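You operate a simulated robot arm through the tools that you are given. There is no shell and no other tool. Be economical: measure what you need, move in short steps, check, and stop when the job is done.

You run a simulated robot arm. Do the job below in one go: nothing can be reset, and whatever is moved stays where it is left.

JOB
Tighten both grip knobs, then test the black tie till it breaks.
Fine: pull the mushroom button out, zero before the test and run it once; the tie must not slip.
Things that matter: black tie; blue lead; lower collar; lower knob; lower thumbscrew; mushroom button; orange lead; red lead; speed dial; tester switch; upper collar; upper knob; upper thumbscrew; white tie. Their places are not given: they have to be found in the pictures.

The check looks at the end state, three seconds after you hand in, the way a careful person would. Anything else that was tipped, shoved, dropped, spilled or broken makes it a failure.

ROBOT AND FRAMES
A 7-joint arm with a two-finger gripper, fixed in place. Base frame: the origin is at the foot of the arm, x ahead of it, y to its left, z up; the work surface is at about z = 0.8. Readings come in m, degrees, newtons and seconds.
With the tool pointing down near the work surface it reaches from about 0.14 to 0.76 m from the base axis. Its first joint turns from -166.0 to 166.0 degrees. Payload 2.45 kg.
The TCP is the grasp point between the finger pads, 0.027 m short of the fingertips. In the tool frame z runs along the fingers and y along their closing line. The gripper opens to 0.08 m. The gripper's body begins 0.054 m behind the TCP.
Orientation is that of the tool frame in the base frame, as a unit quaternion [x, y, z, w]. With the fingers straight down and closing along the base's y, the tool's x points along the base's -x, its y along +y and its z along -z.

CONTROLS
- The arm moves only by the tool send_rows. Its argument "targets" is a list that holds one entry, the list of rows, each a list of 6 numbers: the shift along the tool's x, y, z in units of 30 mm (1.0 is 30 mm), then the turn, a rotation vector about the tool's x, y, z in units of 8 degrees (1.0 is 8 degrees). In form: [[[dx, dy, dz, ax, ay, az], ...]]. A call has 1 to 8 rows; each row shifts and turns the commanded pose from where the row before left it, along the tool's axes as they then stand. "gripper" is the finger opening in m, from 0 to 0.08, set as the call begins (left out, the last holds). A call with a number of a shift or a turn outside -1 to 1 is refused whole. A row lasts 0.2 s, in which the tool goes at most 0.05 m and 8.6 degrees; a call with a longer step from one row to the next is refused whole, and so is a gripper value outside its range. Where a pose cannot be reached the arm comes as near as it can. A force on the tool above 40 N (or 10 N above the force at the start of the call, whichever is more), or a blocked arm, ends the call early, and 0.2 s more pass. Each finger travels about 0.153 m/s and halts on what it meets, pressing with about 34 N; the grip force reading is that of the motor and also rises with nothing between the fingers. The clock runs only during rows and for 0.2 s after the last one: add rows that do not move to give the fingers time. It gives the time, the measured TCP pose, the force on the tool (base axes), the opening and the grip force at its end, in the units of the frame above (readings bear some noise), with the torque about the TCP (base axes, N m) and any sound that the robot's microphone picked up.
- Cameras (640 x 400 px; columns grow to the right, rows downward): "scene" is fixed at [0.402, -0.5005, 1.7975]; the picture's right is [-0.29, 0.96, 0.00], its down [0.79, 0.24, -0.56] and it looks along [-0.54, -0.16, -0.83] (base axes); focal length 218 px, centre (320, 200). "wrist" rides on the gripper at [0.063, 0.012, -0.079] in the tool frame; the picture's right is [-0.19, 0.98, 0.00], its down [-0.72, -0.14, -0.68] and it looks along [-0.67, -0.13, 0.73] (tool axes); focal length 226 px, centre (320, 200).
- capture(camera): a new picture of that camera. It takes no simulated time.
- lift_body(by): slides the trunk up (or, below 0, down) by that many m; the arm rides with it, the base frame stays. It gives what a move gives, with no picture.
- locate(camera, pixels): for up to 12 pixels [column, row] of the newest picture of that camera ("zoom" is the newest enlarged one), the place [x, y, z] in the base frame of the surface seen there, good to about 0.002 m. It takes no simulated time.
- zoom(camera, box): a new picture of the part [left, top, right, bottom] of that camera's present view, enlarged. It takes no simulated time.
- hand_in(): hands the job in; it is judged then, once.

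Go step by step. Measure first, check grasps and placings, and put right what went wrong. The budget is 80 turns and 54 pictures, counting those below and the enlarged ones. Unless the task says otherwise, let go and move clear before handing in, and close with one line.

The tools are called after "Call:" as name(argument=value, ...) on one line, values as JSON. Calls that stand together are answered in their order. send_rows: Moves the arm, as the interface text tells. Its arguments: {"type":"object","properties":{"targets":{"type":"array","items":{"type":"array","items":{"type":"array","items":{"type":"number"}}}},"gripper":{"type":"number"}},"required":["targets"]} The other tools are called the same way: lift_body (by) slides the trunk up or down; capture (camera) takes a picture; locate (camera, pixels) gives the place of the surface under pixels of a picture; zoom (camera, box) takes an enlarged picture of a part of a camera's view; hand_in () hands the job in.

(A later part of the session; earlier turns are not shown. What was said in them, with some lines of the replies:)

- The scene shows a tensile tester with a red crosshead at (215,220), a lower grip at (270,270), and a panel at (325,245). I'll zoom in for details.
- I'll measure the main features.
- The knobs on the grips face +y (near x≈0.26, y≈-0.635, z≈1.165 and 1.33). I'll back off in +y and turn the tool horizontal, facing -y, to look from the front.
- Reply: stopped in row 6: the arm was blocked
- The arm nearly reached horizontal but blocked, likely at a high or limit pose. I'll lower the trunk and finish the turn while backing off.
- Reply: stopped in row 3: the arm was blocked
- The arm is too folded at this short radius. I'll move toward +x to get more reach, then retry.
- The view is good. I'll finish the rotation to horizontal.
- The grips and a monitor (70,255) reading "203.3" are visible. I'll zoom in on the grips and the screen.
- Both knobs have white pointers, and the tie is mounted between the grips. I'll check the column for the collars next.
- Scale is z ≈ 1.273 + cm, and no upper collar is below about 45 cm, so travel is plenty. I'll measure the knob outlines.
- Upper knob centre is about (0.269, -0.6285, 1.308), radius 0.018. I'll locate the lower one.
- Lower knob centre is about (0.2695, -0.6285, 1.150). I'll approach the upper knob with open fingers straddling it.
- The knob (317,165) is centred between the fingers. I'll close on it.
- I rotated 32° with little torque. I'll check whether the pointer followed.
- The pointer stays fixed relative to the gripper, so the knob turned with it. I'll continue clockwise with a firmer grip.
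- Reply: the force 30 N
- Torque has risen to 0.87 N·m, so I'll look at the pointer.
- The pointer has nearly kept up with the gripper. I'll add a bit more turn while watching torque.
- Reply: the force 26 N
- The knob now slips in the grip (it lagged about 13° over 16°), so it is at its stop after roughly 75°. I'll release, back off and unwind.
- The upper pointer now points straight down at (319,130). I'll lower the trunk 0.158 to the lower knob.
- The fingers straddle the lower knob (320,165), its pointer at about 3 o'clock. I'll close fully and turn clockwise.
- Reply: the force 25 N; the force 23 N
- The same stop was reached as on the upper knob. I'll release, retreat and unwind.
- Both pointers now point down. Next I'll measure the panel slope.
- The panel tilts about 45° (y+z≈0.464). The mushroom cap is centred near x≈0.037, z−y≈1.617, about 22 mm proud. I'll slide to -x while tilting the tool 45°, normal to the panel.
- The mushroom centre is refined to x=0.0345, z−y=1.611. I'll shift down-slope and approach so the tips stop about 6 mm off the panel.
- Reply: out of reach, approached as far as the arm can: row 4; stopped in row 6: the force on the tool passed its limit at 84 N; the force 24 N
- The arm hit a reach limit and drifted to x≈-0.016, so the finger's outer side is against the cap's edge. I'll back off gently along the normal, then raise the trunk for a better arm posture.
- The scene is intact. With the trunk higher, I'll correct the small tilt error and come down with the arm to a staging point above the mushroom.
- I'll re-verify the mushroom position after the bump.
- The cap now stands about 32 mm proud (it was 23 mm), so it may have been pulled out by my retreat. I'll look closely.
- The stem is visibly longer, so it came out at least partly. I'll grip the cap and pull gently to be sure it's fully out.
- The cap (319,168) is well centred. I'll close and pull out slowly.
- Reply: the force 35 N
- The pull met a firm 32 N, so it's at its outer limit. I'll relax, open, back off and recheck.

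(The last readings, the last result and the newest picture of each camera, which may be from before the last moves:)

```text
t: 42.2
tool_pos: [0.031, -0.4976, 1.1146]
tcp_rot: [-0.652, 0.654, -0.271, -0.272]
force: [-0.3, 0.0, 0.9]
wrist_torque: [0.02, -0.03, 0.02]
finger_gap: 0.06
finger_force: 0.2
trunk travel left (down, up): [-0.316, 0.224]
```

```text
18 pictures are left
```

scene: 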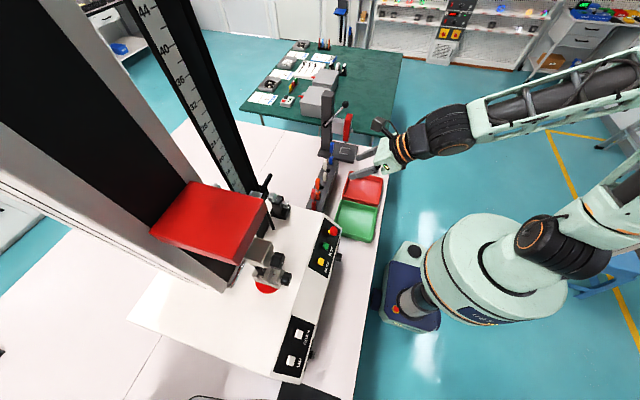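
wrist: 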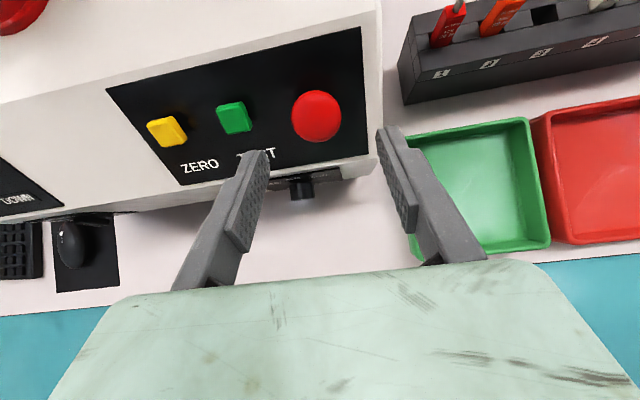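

Call:
locate(camera="wrist", pixels=[[316, 116], [167, 131], [155, 122], [178, 140], [234, 119], [222, 112], [246, 128], [200, 168], [290, 130], [150, 131], [168, 120], [250, 117]])

Call:
zoom(camera="wrist", box=[100, 80, 260, 200])

```text
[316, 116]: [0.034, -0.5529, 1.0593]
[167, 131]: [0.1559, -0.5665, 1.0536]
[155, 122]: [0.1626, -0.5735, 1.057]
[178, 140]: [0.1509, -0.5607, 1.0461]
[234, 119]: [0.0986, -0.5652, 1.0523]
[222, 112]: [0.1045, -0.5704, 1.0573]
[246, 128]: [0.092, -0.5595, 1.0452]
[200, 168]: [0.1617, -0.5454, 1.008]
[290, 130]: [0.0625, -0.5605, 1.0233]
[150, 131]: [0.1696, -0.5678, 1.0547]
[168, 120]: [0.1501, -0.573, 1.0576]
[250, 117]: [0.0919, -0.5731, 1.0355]
```

```text
3.33 times, centred on (180, 140) of wrist
```

zoom: 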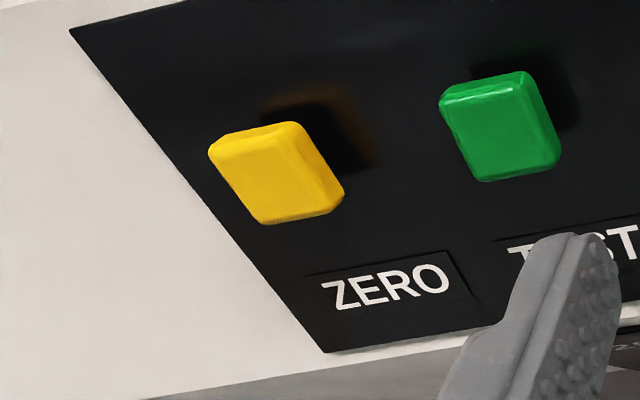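

The mushroom stays out at 31 mm. ZERO is at (0.156, -0.5665, 1.0536). I'll close the fingers and hover over ZERO.

Call:
send_rows(targets=[[[0, -0.84, 0, 0, 0, 0], [0, -0.84, 0, 0, 0, 0], [0, -0.83, 0, 0, 0, 0], [0, -0.83, 0, 0, 0, 0], [0.18, -0.83, 0, 0, 0, 0], [0, 0, 0.95, 0, 0, 0], [0, 0, 0.85, 0, 0, 0], [0, 0, 0, 0, 0, 0]]], gripper=0.0)

Call:
capture(camera="wrist")

```text
t: 44.0
tool_pos: [0.1583, -0.5371, 1.0787]
tcp_rot: [-0.652, 0.653, -0.271, -0.273]
force: [0.0, 0.5, -0.9]
wrist_torque: [0.02, -0.03, -0.01]
finger_gap: 0.0
finger_force: 30.0
trunk travel left (down, up): [-0.316, 0.224]
```

```text
16 pictures are left
```

wrist: 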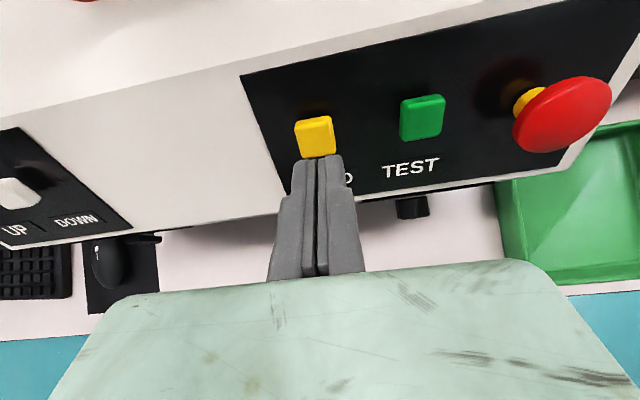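

I'm above ZERO. I'll press slowly in small steps and listen for a click.

Call:
send_rows(targets=[[[0.1, 0.06, 0.3, 0, 0, 0], [0, 0, 0.1, 0, 0, 0], [0, 0, 0.1, 0, 0, 0], [0, 0, 0, 0, 0, 0]]])

Call:
send_rows(targets=[[[0, 0, 0.08, 0, 0, 0], [0, 0, 0, 0, 0, 0]]])

```text
t: 45.0
tool_pos: [0.1554, -0.5515, 1.0717]
tcp_rot: [-0.652, 0.654, -0.271, -0.273]
force: [0.1, 0.4, -1.0]
wrist_torque: [0.03, 0.01, 0.0]
finger_gap: 0.0
finger_force: 29.8
trunk travel left (down, up): [-0.316, 0.224]
```

```text
t: 45.6
tool_pos: [0.1549, -0.5547, 1.0707]
tcp_rot: [-0.651, 0.654, -0.27, -0.274]
force: [-0.3, -0.2, 0.1]
wrist_torque: [-0.01, -0.05, 0.0]
finger_gap: 0.0
finger_force: 29.9
trunk travel left (down, up): [-0.316, 0.224]
```

There's no contact force yet although the tip should be at the button. I'll look.

Call:
zoom(camera="wrist", box=[240, 80, 400, 200])

```text
3.33 times, centred on (320, 140) of wrist
```

zoom: 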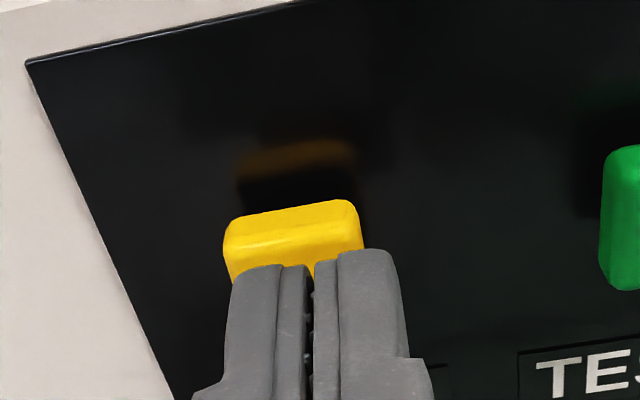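

The tips are right at the button face. I'll keep stepping.

Call:
send_rows(targets=[[[0, 0, 0.07, 0, 0, 0], [0, 0, 0, 0, 0, 0]]])

Call:
send_rows(targets=[[[0, 0, 0.07, 0, 0, 0], [0, 0, 0, 0, 0, 0]]])

```text
t: 46.2
tool_pos: [0.1566, -0.554, 1.0693]
tcp_rot: [-0.652, 0.654, -0.27, -0.273]
force: [0.2, 0.1, -0.4]
wrist_torque: [0.02, 0.02, -0.01]
finger_gap: 0.0
finger_force: 29.7
trunk travel left (down, up): [-0.316, 0.224]
```

```text
t: 46.9
tool_pos: [0.1565, -0.5584, 1.0677]
tcp_rot: [-0.652, 0.654, -0.27, -0.273]
force: [0.5, 0.2, -0.5]
wrist_torque: [0.0, 0.02, -0.02]
finger_gap: 0.0
finger_force: 30.0
trunk travel left (down, up): [-0.316, 0.224]
```

Still no force. I'll locate the fingertips versus the button directly.

Call:
zoom(camera="wrist", box=[240, 80, 400, 200])

Call:
locate(camera="zoom", pixels=[[290, 235], [290, 255], [265, 275], [290, 275], [330, 275], [370, 262], [270, 300], [240, 240], [350, 240], [290, 215], [300, 175], [180, 300]])

```text
3.33 times, centred on (320, 140) of wrist
```

zoom: 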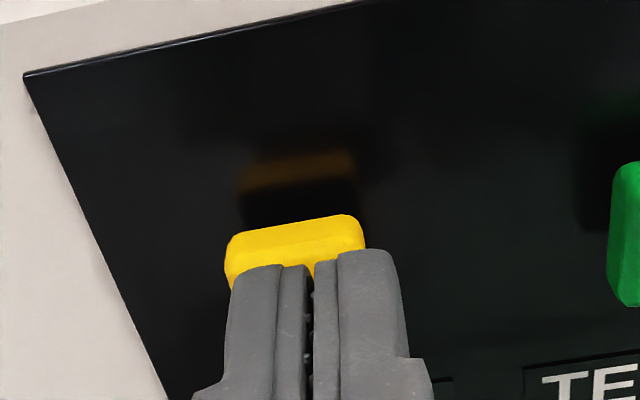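

```text
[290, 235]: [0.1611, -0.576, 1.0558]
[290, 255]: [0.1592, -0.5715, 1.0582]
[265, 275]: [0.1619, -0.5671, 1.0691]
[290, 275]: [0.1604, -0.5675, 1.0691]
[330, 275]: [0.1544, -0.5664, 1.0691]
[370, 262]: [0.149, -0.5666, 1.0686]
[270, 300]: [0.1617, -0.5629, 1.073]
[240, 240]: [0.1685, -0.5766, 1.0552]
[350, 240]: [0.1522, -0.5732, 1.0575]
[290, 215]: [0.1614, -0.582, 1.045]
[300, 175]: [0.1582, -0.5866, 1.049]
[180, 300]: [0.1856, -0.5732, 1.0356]
```

The visible tips are about 10 mm above the button face, so the fingers reach less than assumed when closed. I'll continue forward carefully.

Call:
send_rows(targets=[[[-0.12, 0, 0.1, 0, 0, 0], [0, 0, 0.1, 0, 0, 0], [0, 0, 0, 0, 0, 0]]])

Call:
send_rows(targets=[[[0, 0, 0.07, 0, 0, 0], [0, 0, 0, 0, 0, 0]]])

Call:
send_rows(targets=[[[0, 0, 0.07, 0, 0, 0], [0, 0, 0, 0, 0, 0]]])

```text
t: 47.6
tool_pos: [0.156, -0.5602, 1.0601]
tcp_rot: [-0.652, 0.654, -0.27, -0.274]
force: [0.4, 1.4, 2.0]
wrist_torque: [0.02, 0.01, 0.01]
finger_gap: 0.0063
finger_force: 29.7
trunk travel left (down, up): [-0.316, 0.224]
heard: click
```

```text
t: 48.2
tool_pos: [0.1571, -0.5596, 1.0597]
tcp_rot: [-0.652, 0.653, -0.271, -0.273]
force: [-1.5, 0.2, 2.2]
wrist_torque: [-0.02, 0.02, -0.01]
finger_gap: 0.0058
finger_force: 29.7
trunk travel left (down, up): [-0.316, 0.224]
```

```text
t: 48.9
tool_pos: [0.1568, -0.5609, 1.0588]
tcp_rot: [-0.651, 0.654, -0.271, -0.273]
force: [-1.1, 4.6, 8.7]
wrist_torque: [-0.05, -0.02, -0.01]
finger_gap: 0.0057
finger_force: 29.9
trunk travel left (down, up): [-0.316, 0.224]
```

A click was heard, so ZERO is pressed. I'll back off and move over to TEST: +x 0.0575 toward tool +y.

Call:
send_rows(targets=[[[0, 0, -0.7, 0, 0, 0], [0, 0, -0.7, 0, 0, 0], [0, 0.97, 0, 0, 0, 0], [0, 0.95, 0, 0, 0, 0], [0, 0, 0, 0, 0, 0]]])

Call:
capture(camera="wrist")

Call:
capture(camera="scene")

```text
t: 50.0
tool_pos: [0.1012, -0.5322, 1.0871]
tcp_rot: [-0.652, 0.654, -0.27, -0.273]
force: [-0.1, -0.3, -0.8]
wrist_torque: [0.0, 0.02, -0.03]
finger_gap: 0.0
finger_force: 29.3
trunk travel left (down, up): [-0.316, 0.224]
```

```text
13 pictures are left
```

wrist: 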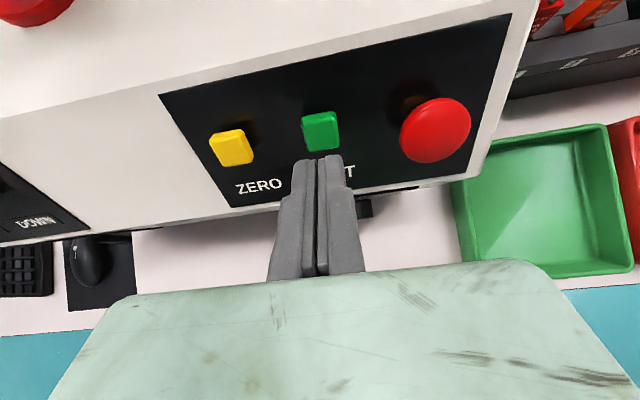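

```text
12 pictures are left
```

scene: 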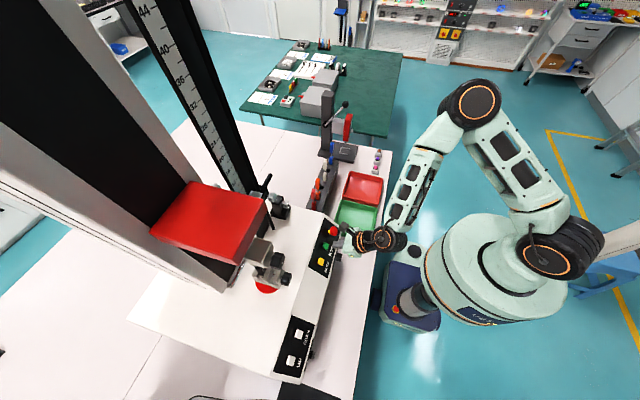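

I'm hovering over TEST. Before pressing I'll verify on the monitor that zero took, so I'll back off and swing to where the screen is visible.

Call:
send_rows(targets=[[[0, 0, -1, 0, 0, 0], [0, 0, -1, 0, 0, 0], [0, 0, -1, 0, 0, 0], [0, -1, 0, 0, 0.9, 0], [0, -1, 0, 0, 0.9, 0], [0, -1, 0, 0, 0.9, 0], [0, -1, 0, 0, 0.9, 0], [0, -1, 0, 0, 0.9, 0]]])

Call:
send_rows(targets=[[[0, -1, 0, 0, 0, 0.8], [0, -1, 0, 0, 0, 0], [0, -1, 0, 0, 0, -0.8], [0, 0, 0, 0, 0, 0]]])

Call:
capture(camera="wrist")

```text
t: 51.9
tool_pos: [0.2509, -0.4686, 1.151]
tcp_rot: [-0.536, 0.537, -0.459, -0.462]
force: [1.4, 0.5, -0.6]
wrist_torque: [0.03, -0.03, -0.01]
finger_gap: 0.0001
finger_force: 29.9
trunk travel left (down, up): [-0.316, 0.224]
```

```text
t: 52.9
tool_pos: [0.3399, -0.4712, 1.1573]
tcp_rot: [-0.537, 0.537, -0.459, -0.461]
force: [-0.1, 0.0, -0.7]
wrist_torque: [-0.03, 0.02, 0.02]
finger_gap: 0.0
finger_force: 29.6
trunk travel left (down, up): [-0.316, 0.224]
```

```text
11 pictures are left
```

wrist: 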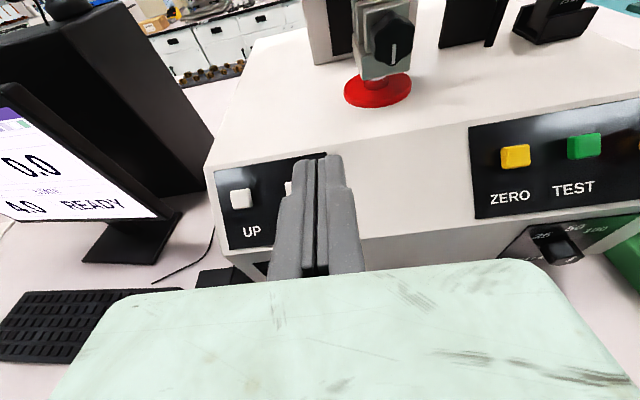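

The screen shows "0.0 … READY", so zero took. I'll return to TEST.

Call:
send_rows(targets=[[[0, 1, 0, 0, -0.5625, 0], [0, 1, 0, 0, -0.5625, 0], [0, 1, 0, 0, -0.5625, 0], [0, 1, 0, 0, -0.5625, 0], [0, 1, 0, 0, -0.5625, 0], [0, 1, 0, 0, -0.5625, 0], [0, 1, 0, 0, -0.5625, 0], [0, 1, 0, 0, -0.5625, 0]]])

Call:
send_rows(targets=[[[0, 0, 1, 0, 0, 0], [0, 0, 1, 0, 0, 0], [0, 0, 1, 0, 0, 0], [0, 0, 0, 0, 0, 0]]])

Call:
capture(camera="wrist")

```text
t: 54.6
tool_pos: [0.099, -0.4678, 1.1577]
tcp_rot: [-0.653, 0.654, -0.27, -0.271]
force: [0.1, -0.4, -0.5]
wrist_torque: [-0.02, 0.0, 0.01]
finger_gap: 0.0001
finger_force: 30.1
trunk travel left (down, up): [-0.316, 0.224]
```

```text
t: 55.6
tool_pos: [0.0991, -0.5344, 1.0928]
tcp_rot: [-0.651, 0.654, -0.27, -0.274]
force: [0.0, -0.4, -0.4]
wrist_torque: [-0.01, 0.0, -0.02]
finger_gap: 0.0
finger_force: 30.0
trunk travel left (down, up): [-0.316, 0.224]
```

```text
10 pictures are left
```

wrist: 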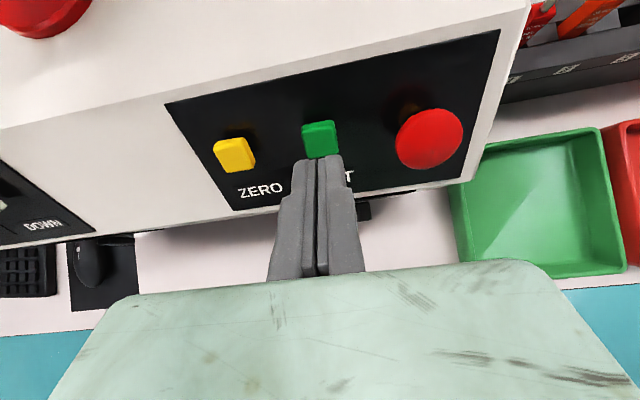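

I'm aligned over TEST. I'll approach then press in small steps, stopping at the click.

Call:
send_rows(targets=[[[-0.23, 0, 0.5, 0, 0, 0], [0, 0, 0.5, 0, 0, 0], [0, 0, 0.15, 0, 0, 0], [0, 0, 0, 0, 0, 0]]])

Call:
send_rows(targets=[[[0, 0, 0.1, 0, 0, 0], [0, 0, 0.1, 0, 0, 0], [0, 0, 0, 0, 0, 0]]])

```text
t: 56.6
tool_pos: [0.099, -0.5545, 1.0652]
tcp_rot: [-0.652, 0.654, -0.27, -0.273]
force: [0.2, -1.0, -0.6]
wrist_torque: [0.02, 0.0, -0.03]
finger_gap: 0.0
finger_force: 29.0
trunk travel left (down, up): [-0.316, 0.224]
```

```text
t: 57.5
tool_pos: [0.0991, -0.5574, 1.0615]
tcp_rot: [-0.652, 0.654, -0.27, -0.273]
force: [-0.9, 2.1, 1.4]
wrist_torque: [0.01, 0.02, 0.0]
finger_gap: 0.0061
finger_force: 29.5
trunk travel left (down, up): [-0.316, 0.224]
```

The fingertips are now in contact (gap 6 mm, 2.5 N) with no click yet. I'll press a little more.

Call:
send_rows(targets=[[[0, 0, 0.07, 0, 0, 0], [0, 0, 0, 0, 0, 0]]])

```text
t: 58.0
tool_pos: [0.0985, -0.558, 1.0595]
tcp_rot: [-0.652, 0.653, -0.271, -0.273]
force: [0.7, 0.3, 1.8]
wrist_torque: [-0.04, -0.03, -0.02]
finger_gap: 0.0059
finger_force: 29.6
trunk travel left (down, up): [-0.316, 0.224]
heard: click
```

A click was heard, so TEST is pressed. I'll back away along the normal and let the test run.

Call:
send_rows(targets=[[[0, 0, -1, 0, 0, 0], [0, 0, -1, 0, 0, 0], [0, 0, -1, 0, 0, 0], [0, 0, 0, 0, 0, 0], [0, 0, 0, 0, 0, 0]]])

Call:
capture(camera="scene")

```text
t: 59.2
tool_pos: [0.0992, -0.497, 1.1217]
tcp_rot: [-0.652, 0.654, -0.269, -0.273]
force: [0.5, 0.4, 0.8]
wrist_torque: [0.03, -0.01, 0.0]
finger_gap: 0.0001
finger_force: 30.1
trunk travel left (down, up): [-0.316, 0.224]
```

```text
9 pictures are left
```

scene: 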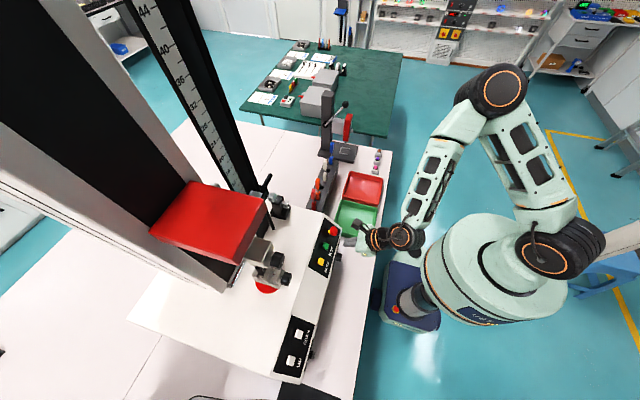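

The crosshead has barely moved so far. I'll go to the screen-viewing pose while time runs.

Call:
send_rows(targets=[[[0, -1, -1, 0, 0.5625, 0], [0, -1, 0, 0, 0.5625, 0], [0, -1, 0, 0, 0.5625, 0], [0, -1, 0, 0, 0.5625, 0], [0, -1, 0, 0, 0.5625, 0], [0, -1, 0, 0, 0.5625, 0], [0, -1, 0, 0, 0.5625, 0], [0, -1, 0, 0, 0.5625, 0]]])

Call:
capture(camera="wrist")

```text
t: 61.0
tool_pos: [0.3408, -0.4747, 1.1431]
tcp_rot: [-0.536, 0.538, -0.458, -0.462]
force: [-1.2, 0.4, 0.0]
wrist_torque: [-0.03, -0.01, 0.0]
finger_gap: 0.0001
finger_force: 29.6
trunk travel left (down, up): [-0.316, 0.224]
```

```text
8 pictures are left
```

wrist: 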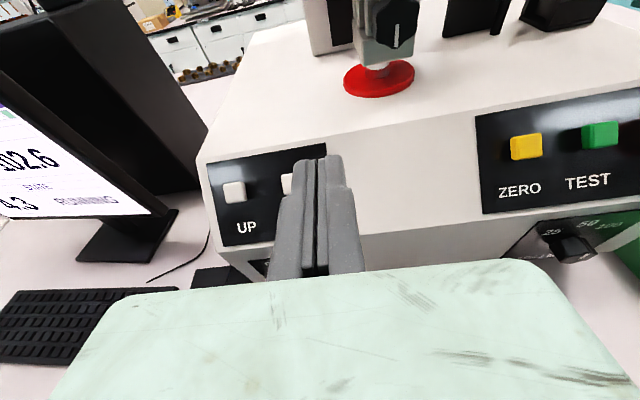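

RUNNING: 102.6 N at 4.3 cm. I'll wait.

Call:
send_rows(targets=[[[0, 0, 0, 0, 0, 0], [0, 0, 0, 0, 0, 0], [0, 0, 0, 0, 0, 0], [0, 0, 0, 0, 0, 0], [0, 0, 0, 0, 0, 0], [0, 0, 0, 0, 0, 0], [0, 0, 0, 0, 0, 0], [0, 0, 0, 0, 0, 0]]])

Call:
send_rows(targets=[[[0, 0, 0, 0, 0, 0], [0, 0, 0, 0, 0, 0], [0, 0, 0, 0, 0, 0], [0, 0, 0, 0, 0, 0], [0, 0, 0, 0, 0, 0], [0, 0, 0, 0, 0, 0], [0, 0, 0, 0, 0, 0], [0, 0, 0, 0, 0, 0]]])

Call:
send_rows(targets=[[[0, 0, 0, 0, 0, 0], [0, 0, 0, 0, 0, 0], [0, 0, 0, 0, 0, 0], [0, 0, 0, 0, 0, 0], [0, 0, 0, 0, 0, 0], [0, 0, 0, 0, 0, 0], [0, 0, 0, 0, 0, 0], [0, 0, 0, 0, 0, 0]]])

Call:
capture(camera="wrist")

```text
t: 62.9
tool_pos: [0.3392, -0.4741, 1.144]
tcp_rot: [-0.536, 0.537, -0.459, -0.462]
force: [-0.5, -0.8, -1.0]
wrist_torque: [-0.01, -0.02, 0.03]
finger_gap: 0.0002
finger_force: 29.5
trunk travel left (down, up): [-0.316, 0.224]
```

```text
t: 64.7
tool_pos: [0.3392, -0.475, 1.141]
tcp_rot: [-0.536, 0.538, -0.459, -0.462]
force: [-0.7, 1.1, -0.3]
wrist_torque: [-0.01, -0.01, 0.01]
finger_gap: 0.0
finger_force: 29.7
trunk travel left (down, up): [-0.316, 0.224]
```

```text
t: 66.5
tool_pos: [0.3396, -0.4736, 1.1433]
tcp_rot: [-0.537, 0.537, -0.459, -0.461]
force: [0.7, 0.5, 0.2]
wrist_torque: [0.0, 0.0, -0.02]
finger_gap: 0.0
finger_force: 30.0
trunk travel left (down, up): [-0.316, 0.224]
```

```text
7 pictures are left
```

wrist: 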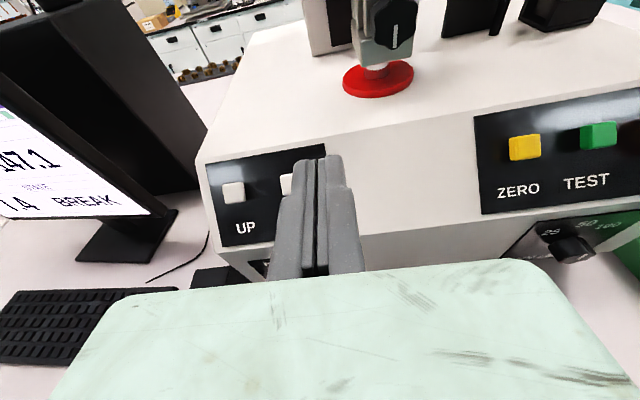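

State is BREAK with the peak ending "47.1". I'll move clear, open the fingers, and make a final check of the grips and the panel.

Call:
send_rows(targets=[[[0, 0, -1, 0, 0, 0], [0, 0, -1, 0, 0, 0], [0, 0, 0, 0, 0, 0]]], gripper=0.06)

Call:
zoom(camera="wrist", box=[0, 80, 160, 230])

Call:
zoom(camera="scene", box=[220, 170, 380, 310])

```text
t: 67.2
tool_pos: [0.3397, -0.4124, 1.1519]
tcp_rot: [-0.536, 0.538, -0.458, -0.462]
force: [0.0, 0.1, -0.6]
wrist_torque: [0.0, -0.01, -0.01]
finger_gap: 0.0597
finger_force: 0.0
trunk travel left (down, up): [-0.316, 0.224]
```

```text
2.67 times, centred on (80, 155) of wrist
```

zoom: 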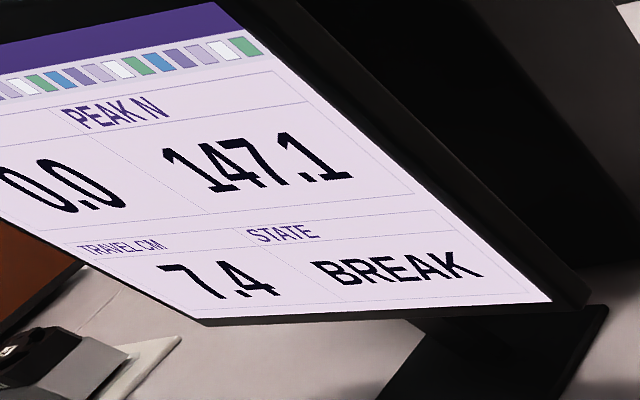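

```text
2.86 times, centred on (300, 240) of scene
```

zoom: 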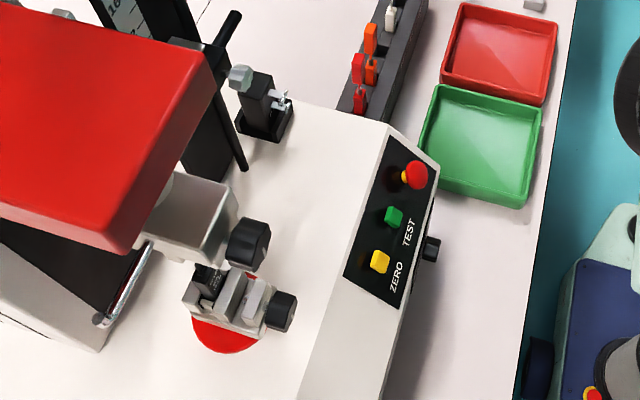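

Peak is 147.1 N and the state is BREAK. One last look at the tie remnants in the grips.

Call:
send_rows(targets=[[[1, 0, 0, 0, 0.5, 0], [1, 0, 0, 0, 0.5, 0], [1, 0, 0, 0, 0.5, 0], [1, 0, 0, 0, 0, 0], [0, 0, 0, 0, 0, 0]]])

Call:
zoom(camera="wrist", box=[260, 0, 460, 160])

```text
t: 68.5
tool_pos: [0.339, -0.4211, 1.271]
tcp_rot: [0.485, -0.486, 0.512, 0.516]
force: [0.2, -0.1, 0.0]
wrist_torque: [-0.01, -0.03, 0.05]
finger_gap: 0.0601
finger_force: 0.0
trunk travel left (down, up): [-0.316, 0.224]
```

```text
2.50 times, centred on (360, 80) of wrist
```

zoom: 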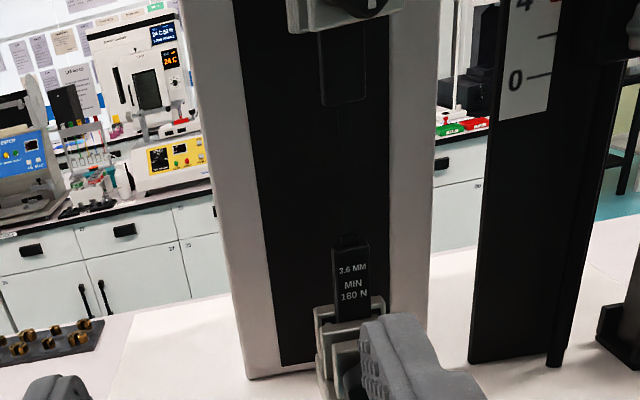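

The tie has parted, with one half still held in each grip and nothing slipped out or dropped. The arm is clear, so I'm handing in.

Call:
hand_in()

```text
The job is handed in.
```

Both knobs are tightened to their stops, the mushroom button is out, and I zeroed and ran the test once: the black tie broke at 147.1 N (it's marked min 180 N) without slipping. While reaching for the mushroom button, the arm drifted and hit its side at about 84 N; I saw no damage, but that bump seems to be what popped it out before I pulled it fully.
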